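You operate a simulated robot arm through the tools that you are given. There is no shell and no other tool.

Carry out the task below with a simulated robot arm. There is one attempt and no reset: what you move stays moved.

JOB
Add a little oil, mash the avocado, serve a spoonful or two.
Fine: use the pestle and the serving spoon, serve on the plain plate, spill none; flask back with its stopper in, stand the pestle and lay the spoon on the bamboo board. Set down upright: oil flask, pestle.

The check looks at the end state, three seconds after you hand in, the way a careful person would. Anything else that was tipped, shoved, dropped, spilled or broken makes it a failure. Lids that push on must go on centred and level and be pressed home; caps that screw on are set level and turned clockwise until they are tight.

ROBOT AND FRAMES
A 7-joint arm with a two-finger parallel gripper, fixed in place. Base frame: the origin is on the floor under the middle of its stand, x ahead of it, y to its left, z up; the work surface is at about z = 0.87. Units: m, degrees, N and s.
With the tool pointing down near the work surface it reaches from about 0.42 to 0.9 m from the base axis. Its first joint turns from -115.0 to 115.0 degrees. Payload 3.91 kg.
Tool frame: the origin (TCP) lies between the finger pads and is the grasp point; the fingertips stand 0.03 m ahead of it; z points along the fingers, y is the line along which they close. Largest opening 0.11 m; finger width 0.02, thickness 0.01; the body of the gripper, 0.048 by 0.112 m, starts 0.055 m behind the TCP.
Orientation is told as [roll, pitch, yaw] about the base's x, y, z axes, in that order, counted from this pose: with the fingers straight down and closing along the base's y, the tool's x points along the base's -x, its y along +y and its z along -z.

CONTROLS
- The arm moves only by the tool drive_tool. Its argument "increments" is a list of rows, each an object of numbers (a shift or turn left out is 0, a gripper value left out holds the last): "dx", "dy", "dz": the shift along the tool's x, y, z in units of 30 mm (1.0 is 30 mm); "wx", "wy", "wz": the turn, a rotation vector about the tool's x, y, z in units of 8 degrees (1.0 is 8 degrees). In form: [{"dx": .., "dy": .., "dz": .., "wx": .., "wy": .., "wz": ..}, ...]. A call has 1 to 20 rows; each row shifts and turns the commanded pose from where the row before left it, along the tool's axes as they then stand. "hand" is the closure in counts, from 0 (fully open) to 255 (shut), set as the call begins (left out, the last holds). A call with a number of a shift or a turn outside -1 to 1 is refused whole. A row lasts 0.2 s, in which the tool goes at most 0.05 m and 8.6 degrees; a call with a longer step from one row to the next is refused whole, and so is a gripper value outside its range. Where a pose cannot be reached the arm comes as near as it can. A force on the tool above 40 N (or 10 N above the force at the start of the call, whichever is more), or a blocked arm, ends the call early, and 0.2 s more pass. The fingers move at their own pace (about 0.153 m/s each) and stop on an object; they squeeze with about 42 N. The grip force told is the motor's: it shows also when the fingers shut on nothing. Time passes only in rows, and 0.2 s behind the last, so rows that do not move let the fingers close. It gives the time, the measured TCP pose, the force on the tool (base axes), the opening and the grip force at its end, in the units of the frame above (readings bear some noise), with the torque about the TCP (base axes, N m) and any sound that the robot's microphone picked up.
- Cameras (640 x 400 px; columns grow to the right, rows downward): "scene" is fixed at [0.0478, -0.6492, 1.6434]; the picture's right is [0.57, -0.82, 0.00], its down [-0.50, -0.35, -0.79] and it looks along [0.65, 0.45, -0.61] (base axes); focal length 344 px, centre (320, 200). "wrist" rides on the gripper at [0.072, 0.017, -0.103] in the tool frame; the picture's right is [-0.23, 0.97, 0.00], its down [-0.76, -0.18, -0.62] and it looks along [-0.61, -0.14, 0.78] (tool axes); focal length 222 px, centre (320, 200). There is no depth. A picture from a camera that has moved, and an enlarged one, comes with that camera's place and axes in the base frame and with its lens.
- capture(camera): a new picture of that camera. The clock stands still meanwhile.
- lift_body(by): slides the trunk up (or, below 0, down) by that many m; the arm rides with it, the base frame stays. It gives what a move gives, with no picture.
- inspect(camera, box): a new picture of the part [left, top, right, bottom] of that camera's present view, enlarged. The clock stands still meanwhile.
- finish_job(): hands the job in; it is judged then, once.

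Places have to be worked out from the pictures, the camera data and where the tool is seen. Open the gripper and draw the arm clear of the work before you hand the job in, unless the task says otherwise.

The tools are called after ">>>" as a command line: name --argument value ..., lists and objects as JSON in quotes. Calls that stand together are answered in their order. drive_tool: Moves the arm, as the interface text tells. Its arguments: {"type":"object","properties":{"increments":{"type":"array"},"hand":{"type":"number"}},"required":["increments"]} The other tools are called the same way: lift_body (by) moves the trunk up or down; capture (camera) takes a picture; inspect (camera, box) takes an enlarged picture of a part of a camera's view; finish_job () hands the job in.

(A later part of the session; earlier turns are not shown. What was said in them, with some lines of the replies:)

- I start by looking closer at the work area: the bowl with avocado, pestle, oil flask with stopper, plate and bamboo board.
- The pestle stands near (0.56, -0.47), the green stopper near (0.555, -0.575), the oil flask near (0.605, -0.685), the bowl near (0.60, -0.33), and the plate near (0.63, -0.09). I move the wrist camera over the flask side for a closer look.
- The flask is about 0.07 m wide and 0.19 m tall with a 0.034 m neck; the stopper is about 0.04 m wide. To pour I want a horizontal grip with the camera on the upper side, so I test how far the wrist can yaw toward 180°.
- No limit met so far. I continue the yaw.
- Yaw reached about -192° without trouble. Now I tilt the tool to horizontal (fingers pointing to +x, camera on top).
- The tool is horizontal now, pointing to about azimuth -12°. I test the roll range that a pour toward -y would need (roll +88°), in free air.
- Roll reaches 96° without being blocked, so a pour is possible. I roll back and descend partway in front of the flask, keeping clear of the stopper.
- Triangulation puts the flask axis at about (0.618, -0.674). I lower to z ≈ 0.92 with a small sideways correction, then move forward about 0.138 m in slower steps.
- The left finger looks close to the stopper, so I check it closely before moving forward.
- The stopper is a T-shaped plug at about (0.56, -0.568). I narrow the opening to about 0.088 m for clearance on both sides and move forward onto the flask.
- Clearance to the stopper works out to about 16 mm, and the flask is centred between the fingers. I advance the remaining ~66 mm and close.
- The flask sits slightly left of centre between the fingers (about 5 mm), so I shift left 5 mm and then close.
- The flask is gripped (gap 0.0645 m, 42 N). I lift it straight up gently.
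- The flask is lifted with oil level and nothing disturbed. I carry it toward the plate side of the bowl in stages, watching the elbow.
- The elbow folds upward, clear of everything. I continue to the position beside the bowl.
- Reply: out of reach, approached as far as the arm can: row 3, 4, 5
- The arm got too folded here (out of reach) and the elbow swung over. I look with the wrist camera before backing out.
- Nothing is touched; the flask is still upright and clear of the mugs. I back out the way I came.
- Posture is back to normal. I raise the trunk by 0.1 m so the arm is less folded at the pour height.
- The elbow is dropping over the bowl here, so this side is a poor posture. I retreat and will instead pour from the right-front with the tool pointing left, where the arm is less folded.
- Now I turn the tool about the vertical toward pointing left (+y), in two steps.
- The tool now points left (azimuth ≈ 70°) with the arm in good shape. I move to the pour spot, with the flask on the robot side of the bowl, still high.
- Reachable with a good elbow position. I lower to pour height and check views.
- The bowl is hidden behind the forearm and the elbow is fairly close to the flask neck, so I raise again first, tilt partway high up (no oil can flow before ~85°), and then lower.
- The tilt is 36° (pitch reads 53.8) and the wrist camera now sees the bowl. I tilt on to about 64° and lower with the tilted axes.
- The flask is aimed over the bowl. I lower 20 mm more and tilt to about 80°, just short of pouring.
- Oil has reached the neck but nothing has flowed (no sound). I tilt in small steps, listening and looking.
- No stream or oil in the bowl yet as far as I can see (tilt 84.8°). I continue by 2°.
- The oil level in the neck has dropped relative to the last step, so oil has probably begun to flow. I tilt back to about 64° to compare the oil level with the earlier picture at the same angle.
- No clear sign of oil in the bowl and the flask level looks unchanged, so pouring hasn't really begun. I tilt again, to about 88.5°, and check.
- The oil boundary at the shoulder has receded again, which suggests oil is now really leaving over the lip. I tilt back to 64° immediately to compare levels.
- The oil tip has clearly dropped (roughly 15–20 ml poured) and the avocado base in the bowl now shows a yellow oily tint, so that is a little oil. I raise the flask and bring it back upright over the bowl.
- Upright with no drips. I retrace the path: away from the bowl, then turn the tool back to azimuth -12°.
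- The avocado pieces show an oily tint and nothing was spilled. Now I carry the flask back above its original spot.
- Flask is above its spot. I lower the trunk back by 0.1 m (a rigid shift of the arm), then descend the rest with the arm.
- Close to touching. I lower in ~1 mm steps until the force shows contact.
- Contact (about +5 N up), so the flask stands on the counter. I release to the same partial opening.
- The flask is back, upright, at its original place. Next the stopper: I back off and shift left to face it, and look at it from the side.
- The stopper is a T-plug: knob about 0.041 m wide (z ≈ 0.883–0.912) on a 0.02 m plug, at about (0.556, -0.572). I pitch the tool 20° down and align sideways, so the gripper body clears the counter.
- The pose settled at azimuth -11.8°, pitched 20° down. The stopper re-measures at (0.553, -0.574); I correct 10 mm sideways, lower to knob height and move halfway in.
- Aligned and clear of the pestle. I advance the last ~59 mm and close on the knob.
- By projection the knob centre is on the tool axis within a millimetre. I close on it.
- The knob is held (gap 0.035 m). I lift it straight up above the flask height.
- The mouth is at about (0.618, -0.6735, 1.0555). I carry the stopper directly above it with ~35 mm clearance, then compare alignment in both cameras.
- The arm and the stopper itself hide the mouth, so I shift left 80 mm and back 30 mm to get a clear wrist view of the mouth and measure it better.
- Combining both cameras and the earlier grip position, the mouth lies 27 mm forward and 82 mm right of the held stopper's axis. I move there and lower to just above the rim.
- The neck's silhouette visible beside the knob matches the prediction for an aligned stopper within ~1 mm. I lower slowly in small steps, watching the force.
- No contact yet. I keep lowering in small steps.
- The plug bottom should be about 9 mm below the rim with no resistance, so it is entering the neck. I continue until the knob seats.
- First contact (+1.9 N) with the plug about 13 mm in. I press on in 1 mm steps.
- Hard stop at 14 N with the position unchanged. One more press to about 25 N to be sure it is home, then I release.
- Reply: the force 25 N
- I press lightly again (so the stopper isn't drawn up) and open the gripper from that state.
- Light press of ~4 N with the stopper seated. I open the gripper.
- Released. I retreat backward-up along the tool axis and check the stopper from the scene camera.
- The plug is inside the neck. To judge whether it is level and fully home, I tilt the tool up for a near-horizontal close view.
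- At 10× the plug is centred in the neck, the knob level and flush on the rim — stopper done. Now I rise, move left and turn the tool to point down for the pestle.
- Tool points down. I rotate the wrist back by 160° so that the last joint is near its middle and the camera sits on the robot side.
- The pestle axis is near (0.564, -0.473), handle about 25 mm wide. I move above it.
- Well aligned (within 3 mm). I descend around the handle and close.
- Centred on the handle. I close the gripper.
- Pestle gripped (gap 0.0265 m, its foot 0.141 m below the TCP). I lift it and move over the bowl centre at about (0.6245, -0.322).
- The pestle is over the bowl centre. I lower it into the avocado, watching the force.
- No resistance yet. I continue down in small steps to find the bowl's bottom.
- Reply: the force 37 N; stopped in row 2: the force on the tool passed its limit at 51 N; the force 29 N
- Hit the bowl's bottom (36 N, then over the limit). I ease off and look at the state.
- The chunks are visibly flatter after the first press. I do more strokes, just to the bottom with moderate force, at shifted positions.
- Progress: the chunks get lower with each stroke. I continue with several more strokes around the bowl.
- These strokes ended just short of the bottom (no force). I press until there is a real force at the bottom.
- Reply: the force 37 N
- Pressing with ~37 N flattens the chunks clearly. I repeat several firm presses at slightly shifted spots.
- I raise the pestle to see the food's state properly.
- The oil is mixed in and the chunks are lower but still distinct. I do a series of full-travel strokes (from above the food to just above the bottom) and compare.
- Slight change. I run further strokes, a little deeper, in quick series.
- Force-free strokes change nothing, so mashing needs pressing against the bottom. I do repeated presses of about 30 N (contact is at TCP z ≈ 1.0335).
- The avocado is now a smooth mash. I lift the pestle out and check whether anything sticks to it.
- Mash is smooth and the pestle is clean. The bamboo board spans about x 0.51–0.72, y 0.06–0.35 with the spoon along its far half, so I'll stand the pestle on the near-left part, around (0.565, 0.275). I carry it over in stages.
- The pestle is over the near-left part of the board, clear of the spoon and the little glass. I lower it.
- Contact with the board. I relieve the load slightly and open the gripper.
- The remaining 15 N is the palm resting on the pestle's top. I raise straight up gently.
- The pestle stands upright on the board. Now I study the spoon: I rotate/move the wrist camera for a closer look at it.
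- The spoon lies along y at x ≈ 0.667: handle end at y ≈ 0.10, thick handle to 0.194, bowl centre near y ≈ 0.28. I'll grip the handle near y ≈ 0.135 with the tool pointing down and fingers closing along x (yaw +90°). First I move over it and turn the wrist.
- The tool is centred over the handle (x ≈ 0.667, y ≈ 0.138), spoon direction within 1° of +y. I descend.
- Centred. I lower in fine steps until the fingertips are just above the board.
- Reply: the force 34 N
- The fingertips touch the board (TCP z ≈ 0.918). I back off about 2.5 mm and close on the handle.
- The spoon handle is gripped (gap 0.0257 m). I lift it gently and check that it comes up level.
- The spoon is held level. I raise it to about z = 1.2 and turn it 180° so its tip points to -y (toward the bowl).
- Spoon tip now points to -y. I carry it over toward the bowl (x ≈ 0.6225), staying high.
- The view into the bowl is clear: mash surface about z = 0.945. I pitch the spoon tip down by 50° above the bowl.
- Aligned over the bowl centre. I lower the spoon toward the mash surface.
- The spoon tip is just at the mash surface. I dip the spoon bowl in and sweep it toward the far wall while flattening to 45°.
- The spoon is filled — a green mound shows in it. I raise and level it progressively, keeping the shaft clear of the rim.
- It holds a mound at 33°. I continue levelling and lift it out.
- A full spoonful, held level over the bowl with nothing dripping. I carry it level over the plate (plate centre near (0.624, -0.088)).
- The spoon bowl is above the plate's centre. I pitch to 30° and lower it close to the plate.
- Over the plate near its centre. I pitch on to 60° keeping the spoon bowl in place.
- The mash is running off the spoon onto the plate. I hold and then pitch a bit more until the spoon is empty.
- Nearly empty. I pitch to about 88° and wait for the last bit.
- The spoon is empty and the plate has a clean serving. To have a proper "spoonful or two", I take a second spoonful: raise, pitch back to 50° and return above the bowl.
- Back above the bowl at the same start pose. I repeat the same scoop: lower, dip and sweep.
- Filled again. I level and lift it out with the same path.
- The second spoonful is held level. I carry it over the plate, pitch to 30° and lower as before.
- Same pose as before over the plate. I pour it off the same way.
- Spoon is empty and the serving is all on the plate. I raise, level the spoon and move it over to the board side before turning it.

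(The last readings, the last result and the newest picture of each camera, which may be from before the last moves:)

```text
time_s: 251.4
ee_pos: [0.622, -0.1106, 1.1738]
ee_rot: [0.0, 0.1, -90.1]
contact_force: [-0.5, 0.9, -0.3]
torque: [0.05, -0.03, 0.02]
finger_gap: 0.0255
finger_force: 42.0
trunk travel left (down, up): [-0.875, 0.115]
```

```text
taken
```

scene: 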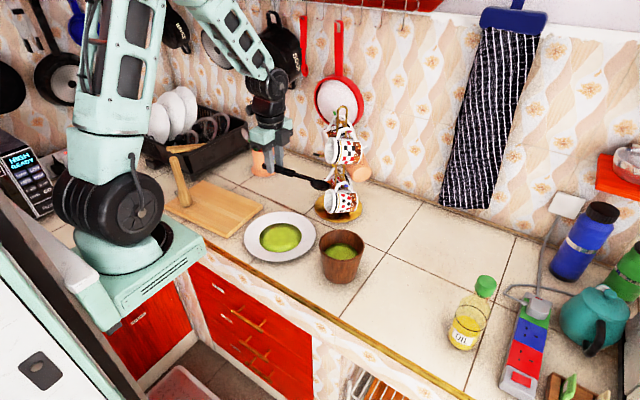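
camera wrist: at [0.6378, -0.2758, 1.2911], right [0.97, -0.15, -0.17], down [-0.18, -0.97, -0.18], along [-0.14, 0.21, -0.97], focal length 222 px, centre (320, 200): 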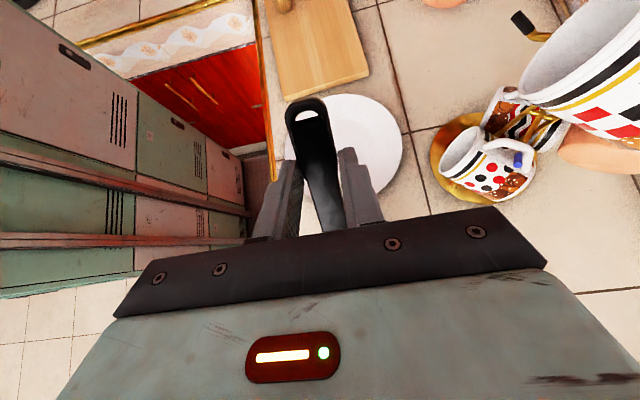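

>>> drive_tool --increments '[{"dx": 0.5, "dy": 0.1}, {"dx": 0.85, "dy": 0.16}, {"dx": 0.9, "dy": 0.17}, {"dx": 0.9, "dy": 0.17}, {"dx": 0.9, "dy": 0.17}, {"dx": 0.9, "dy": 0.17}, {"dx": 0.9, "dy": 0.17}, {"dx": 0.9, "dy": 0.17}, {"dx": 0.8, "dy": 0.15}, {"dx": 0.7, "dy": 0.1}, {"wz": -0.5}, {"wz": -1}, {"wz": -1}, {"wz": -1}, {"wz": -1}, {"wz": -1}, {"wz": -1}, {"wz": -1}, {"wz": -1}, {"wz": -1}]'

>>> drive_tool --increments '[{"wz": -1}, {"wz": -1}, {"wz": -1}, {"wz": -1}, {"wz": -1}, {"wz": -1}, {"wz": -1}, {"wz": -1}, {"wz": -1}, {"wz": -1}, {"wz": -1}, {"wz": -1}, {"wz": -1}, {}]'

>>> capture --camera "wrist"

>>> inspect --camera "scene" --box '[150, 100, 290, 230]'

```text
time_s: 255.6
ee_pos: [0.6681, 0.1365, 1.1747]
ee_rot: [-0.1, -0.1, -14.0]
contact_force: [0.3, 0.0, 0.0]
torque: [0.0, 0.02, 0.02]
finger_gap: 0.0255
finger_force: 41.9
trunk travel left (down, up): [-0.875, 0.115]
```

```text
time_s: 258.6
ee_pos: [0.667, 0.1375, 1.1739]
ee_rot: [-0.1, 0.0, 90.0]
contact_force: [-0.1, -0.2, -0.1]
torque: [-0.04, -0.02, 0.02]
finger_gap: 0.0256
finger_force: 41.9
trunk travel left (down, up): [-0.875, 0.115]
```

```text
taken
camera wrist: at [0.6508, 0.0643, 1.2774], right [-0.97, 0.23, 0.0], down [0.18, 0.76, 0.62], along [0.14, 0.61, -0.78], focal length 222 px, centre (320, 200)
```

wrist: 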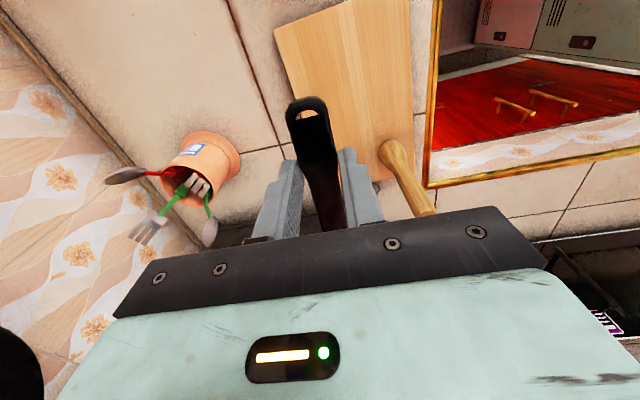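

```text
3.08 times, centred on (220, 165) of scene
camera zoom: at [0.0478, -0.6492, 1.6434], right [0.57, -0.82, 0.0], down [-0.5, -0.35, -0.79], along [0.65, 0.45, -0.61], focal length 1057 px, centre (628, 308)
```

zoom: 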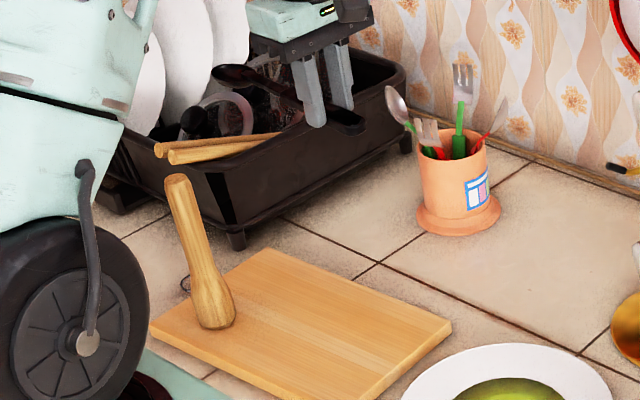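

Spoon is back above its original spot with the original heading. I lower it onto the board.

>>> drive_tool --increments '[{"dz": 0.6}, {"dz": 0.9}, {"dz": 0.9}, {"dz": 0.9}, {"dz": 0.9}, {"dz": 0.9}, {"dz": 0.9}, {"dz": 0.9}, {"dz": 0.7}, {"dz": 0.4}, {}]'

>>> inspect --camera "scene" --box '[180, 140, 280, 230]'

```text
time_s: 261.0
ee_pos: [0.6679, 0.1375, 0.9346]
ee_rot: [-0.2, 0.0, 90.0]
contact_force: [0.7, 0.0, -1.0]
torque: [-0.04, 0.02, -0.02]
finger_gap: 0.0255
finger_force: 42.5
trunk travel left (down, up): [-0.875, 0.115]
```

```text
4.44 times, centred on (230, 185) of scene
camera zoom: at [0.0478, -0.6492, 1.6434], right [0.57, -0.82, 0.0], down [-0.5, -0.35, -0.79], along [0.65, 0.45, -0.61], focal length 1527 px, centre (720, 267)
```

zoom: 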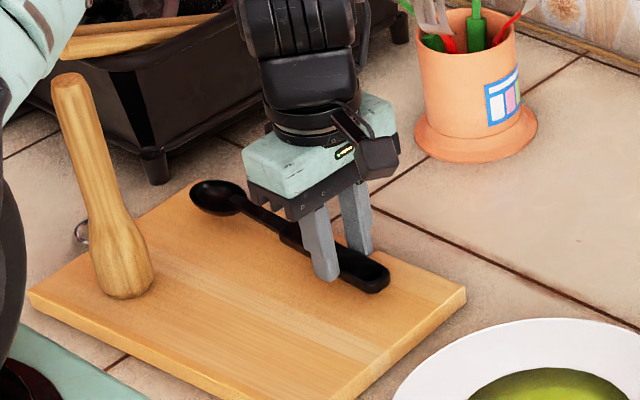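

>>> drive_tool --increments '[{"dz": 0.2}, {"dz": 0.15}, {"dz": 0.06}, {}]'

>>> drive_tool --increments '[{"dz": 0.04}, {}]'

>>> drive_tool --increments '[{"dz": 0.04}, {}]'

```text
time_s: 262.0
ee_pos: [0.6681, 0.1384, 0.9214]
ee_rot: [0.0, 0.0, 89.9]
contact_force: [0.2, 0.5, -0.3]
torque: [0.1, 0.02, 0.02]
finger_gap: 0.0254
finger_force: 42.3
trunk travel left (down, up): [-0.875, 0.115]
```

```text
time_s: 262.6
ee_pos: [0.6675, 0.1374, 0.9211]
ee_rot: [-0.3, -0.1, 90.0]
contact_force: [-0.3, -1.1, 7.0]
torque: [0.87, 0.03, 0.07]
finger_gap: 0.0253
finger_force: 42.3
trunk travel left (down, up): [-0.875, 0.115]
```

```text
time_s: 263.2
ee_pos: [0.6688, 0.1373, 0.9202]
ee_rot: [-0.2, -0.1, 90.1]
contact_force: [1.2, -1.1, 16.0]
torque: [0.51, 0.09, 0.02]
finger_gap: 0.0255
finger_force: 42.0
trunk travel left (down, up): [-0.875, 0.115]
```

The spoon has touched down. I release it.

>>> drive_tool --hand 110 --increments '[{}, {}, {}]'

>>> drive_tool --increments '[{"dz": -0.1}, {"dz": -0.3}, {"dz": -0.6}, {"dz": -0.9}, {"dz": -0.9}, {"dz": -0.9}, {"dz": -0.9}, {"dz": -0.9}, {"dz": -0.9}, {"dz": -0.9}]'

>>> capture --camera "scene"

>>> capture --camera "wrist"

```text
time_s: 264.0
ee_pos: [0.6682, 0.1373, 0.9188]
ee_rot: [-0.1, 0.0, 89.9]
contact_force: [-0.3, -0.7, 1.2]
torque: [0.02, 0.0, 0.0]
finger_gap: 0.0624
finger_force: 0.0
trunk travel left (down, up): [-0.875, 0.115]
```

```text
time_s: 266.2
ee_pos: [0.6676, 0.1379, 1.1389]
ee_rot: [-0.1, 0.0, 89.9]
contact_force: [0.3, 0.1, -1.4]
torque: [0.04, 0.01, -0.01]
finger_gap: 0.0625
finger_force: 0.0
trunk travel left (down, up): [-0.875, 0.115]
```

```text
taken
```

scene: 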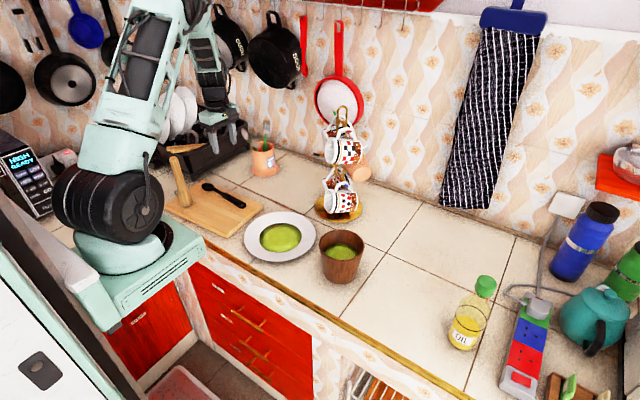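

```text
taken
camera wrist: at [0.6512, 0.0649, 1.2421], right [-0.97, 0.23, 0.0], down [0.18, 0.76, 0.62], along [0.14, 0.61, -0.78], focal length 222 px, centre (320, 200)
```

wrist: 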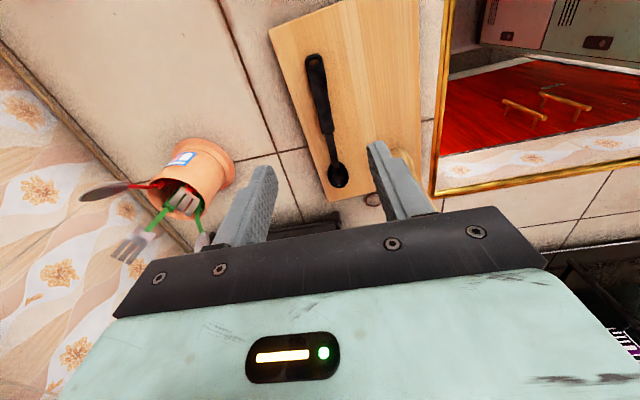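

The spoon lies on the board beside the standing pestle. I raise the arm well clear and open the gripper fully.

>>> drive_tool --hand 0 --increments '[{"dz": -0.8}, {"dz": -0.9}, {"dz": -0.9}, {"dz": -0.9}, {"dz": -0.9}, {"dz": -0.9}, {"dz": -0.9}, {"dz": -0.7}, {}]'

>>> inspect --camera "scene" --box '[150, 130, 390, 290]'

>>> inspect --camera "scene" --box '[380, 230, 640, 400]'

>>> inspect --camera "scene" --box '[440, 265, 510, 355]'

```text
time_s: 268.2
ee_pos: [0.6663, 0.1376, 1.3467]
ee_rot: [0.0, 0.1, 89.9]
contact_force: [0.4, 0.6, 0.2]
torque: [-0.01, -0.01, 0.0]
finger_gap: 0.1101
finger_force: 0.0
trunk travel left (down, up): [-0.875, 0.115]
```

```text
2.50 times, centred on (270, 210) of scene
camera zoom: at [0.0478, -0.6492, 1.6434], right [0.57, -0.82, 0.0], down [-0.5, -0.35, -0.79], along [0.65, 0.45, -0.61], focal length 859 px, centre (445, 175)
```

zoom: 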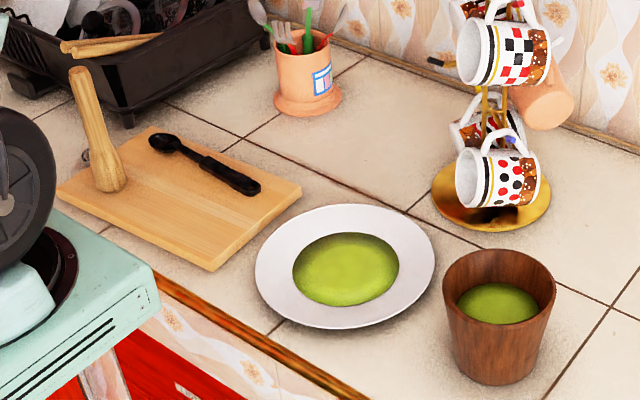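

```text
2.35 times, centred on (510, 315) of scene
camera zoom: at [0.0478, -0.6492, 1.6434], right [0.57, -0.82, 0.0], down [-0.5, -0.35, -0.79], along [0.65, 0.45, -0.61], focal length 808 px, centre (-127, -71)
```

zoom: 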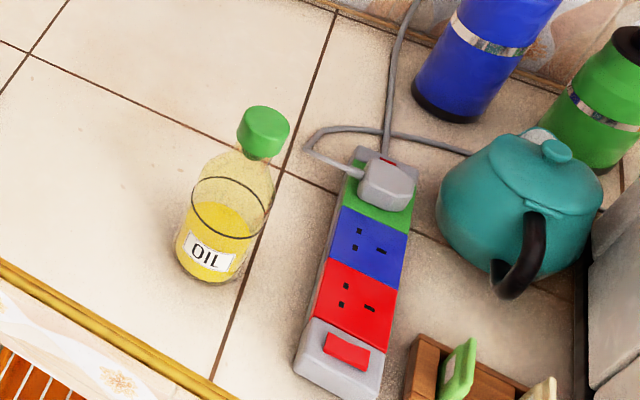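

```text
4.44 times, centred on (475, 310) of scene
camera zoom: at [0.0478, -0.6492, 1.6434], right [0.57, -0.82, 0.0], down [-0.5, -0.35, -0.79], along [0.65, 0.45, -0.61], focal length 1527 px, centre (-369, -289)
```

zoom: 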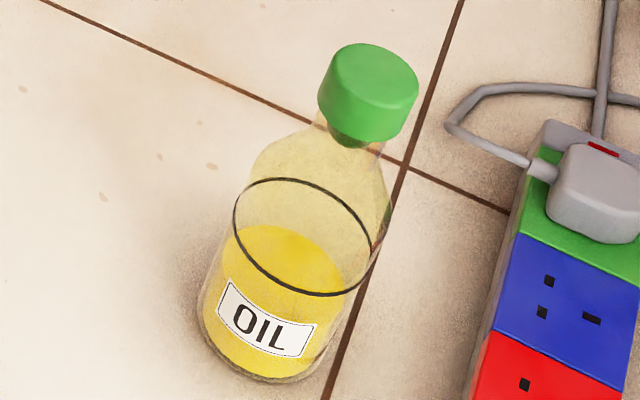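

Everything appears in order. I do a last close check for drips around the bowl and plate and at the board before handing in.

>>> inspect --camera "scene" --box '[235, 200, 395, 300]'

>>> inspect --camera "scene" --box '[160, 145, 270, 240]'

>>> capture --camera "wrist"

```text
4.00 times, centred on (315, 250) of scene
camera zoom: at [0.0478, -0.6492, 1.6434], right [0.57, -0.82, 0.0], down [-0.5, -0.35, -0.79], along [0.65, 0.45, -0.61], focal length 1374 px, centre (340, 0)
```

zoom: 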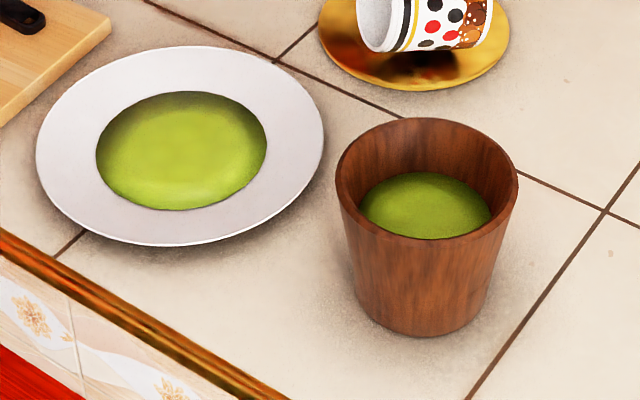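

```text
4.21 times, centred on (215, 192) of scene
camera zoom: at [0.0478, -0.6492, 1.6434], right [0.57, -0.82, 0.0], down [-0.5, -0.35, -0.79], along [0.65, 0.45, -0.61], focal length 1447 px, centre (762, 232)
```

zoom: 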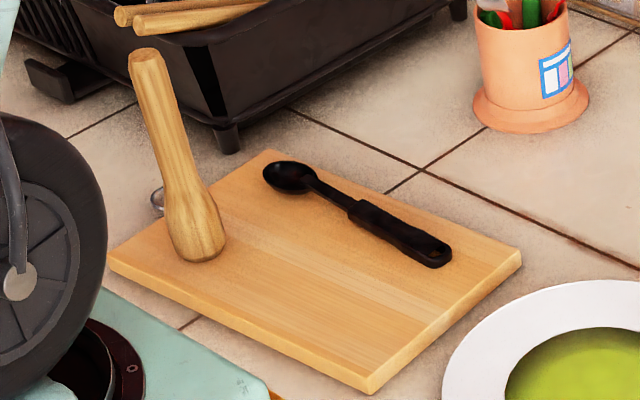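

```text
taken
camera wrist: at [0.65, 0.0638, 1.4495], right [-0.97, 0.23, 0.0], down [0.18, 0.76, 0.62], along [0.14, 0.61, -0.78], focal length 222 px, centre (320, 200)
```

wrist: 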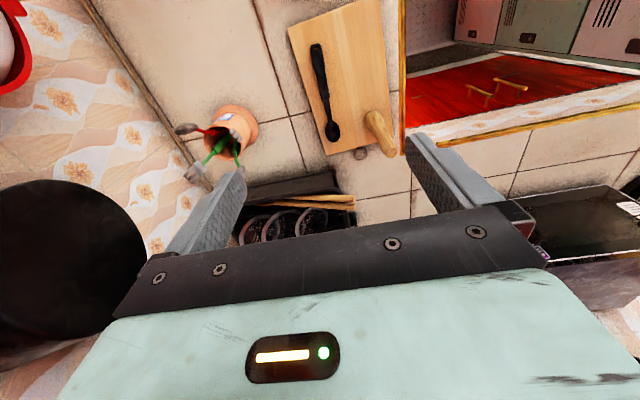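

There are no spills. The flask is back in its place, upright, with the stopper in. The pestle stands and the spoon lies on the bamboo board, the mash is on the plain plate, and the arm is clear with the gripper open. I hand in the job.

>>> finish_job

```text
The job is handed in.
```

The job is done and handed in; I haven't seen how it was judged.

- **Oil:** I poured a little into the bowl, by eye about 15–20 ml. The flask is back in its place, upright, with the stopper pressed fully in.
- **Avocado:** I mashed it with the pestle until it looked smooth, with no chunks left.
- **Serving:** Two spoonfuls are on the plain plate.
- **Tools:** The pestle stands upright on the bamboo board, with the spoon lying beside it. I read "on the bamboo board" as applying to both, so the pestle is no longer where it started.

In the last pictures I saw no spills and nothing knocked over or out of place. The gripper is open and the arm is raised clear of the work.
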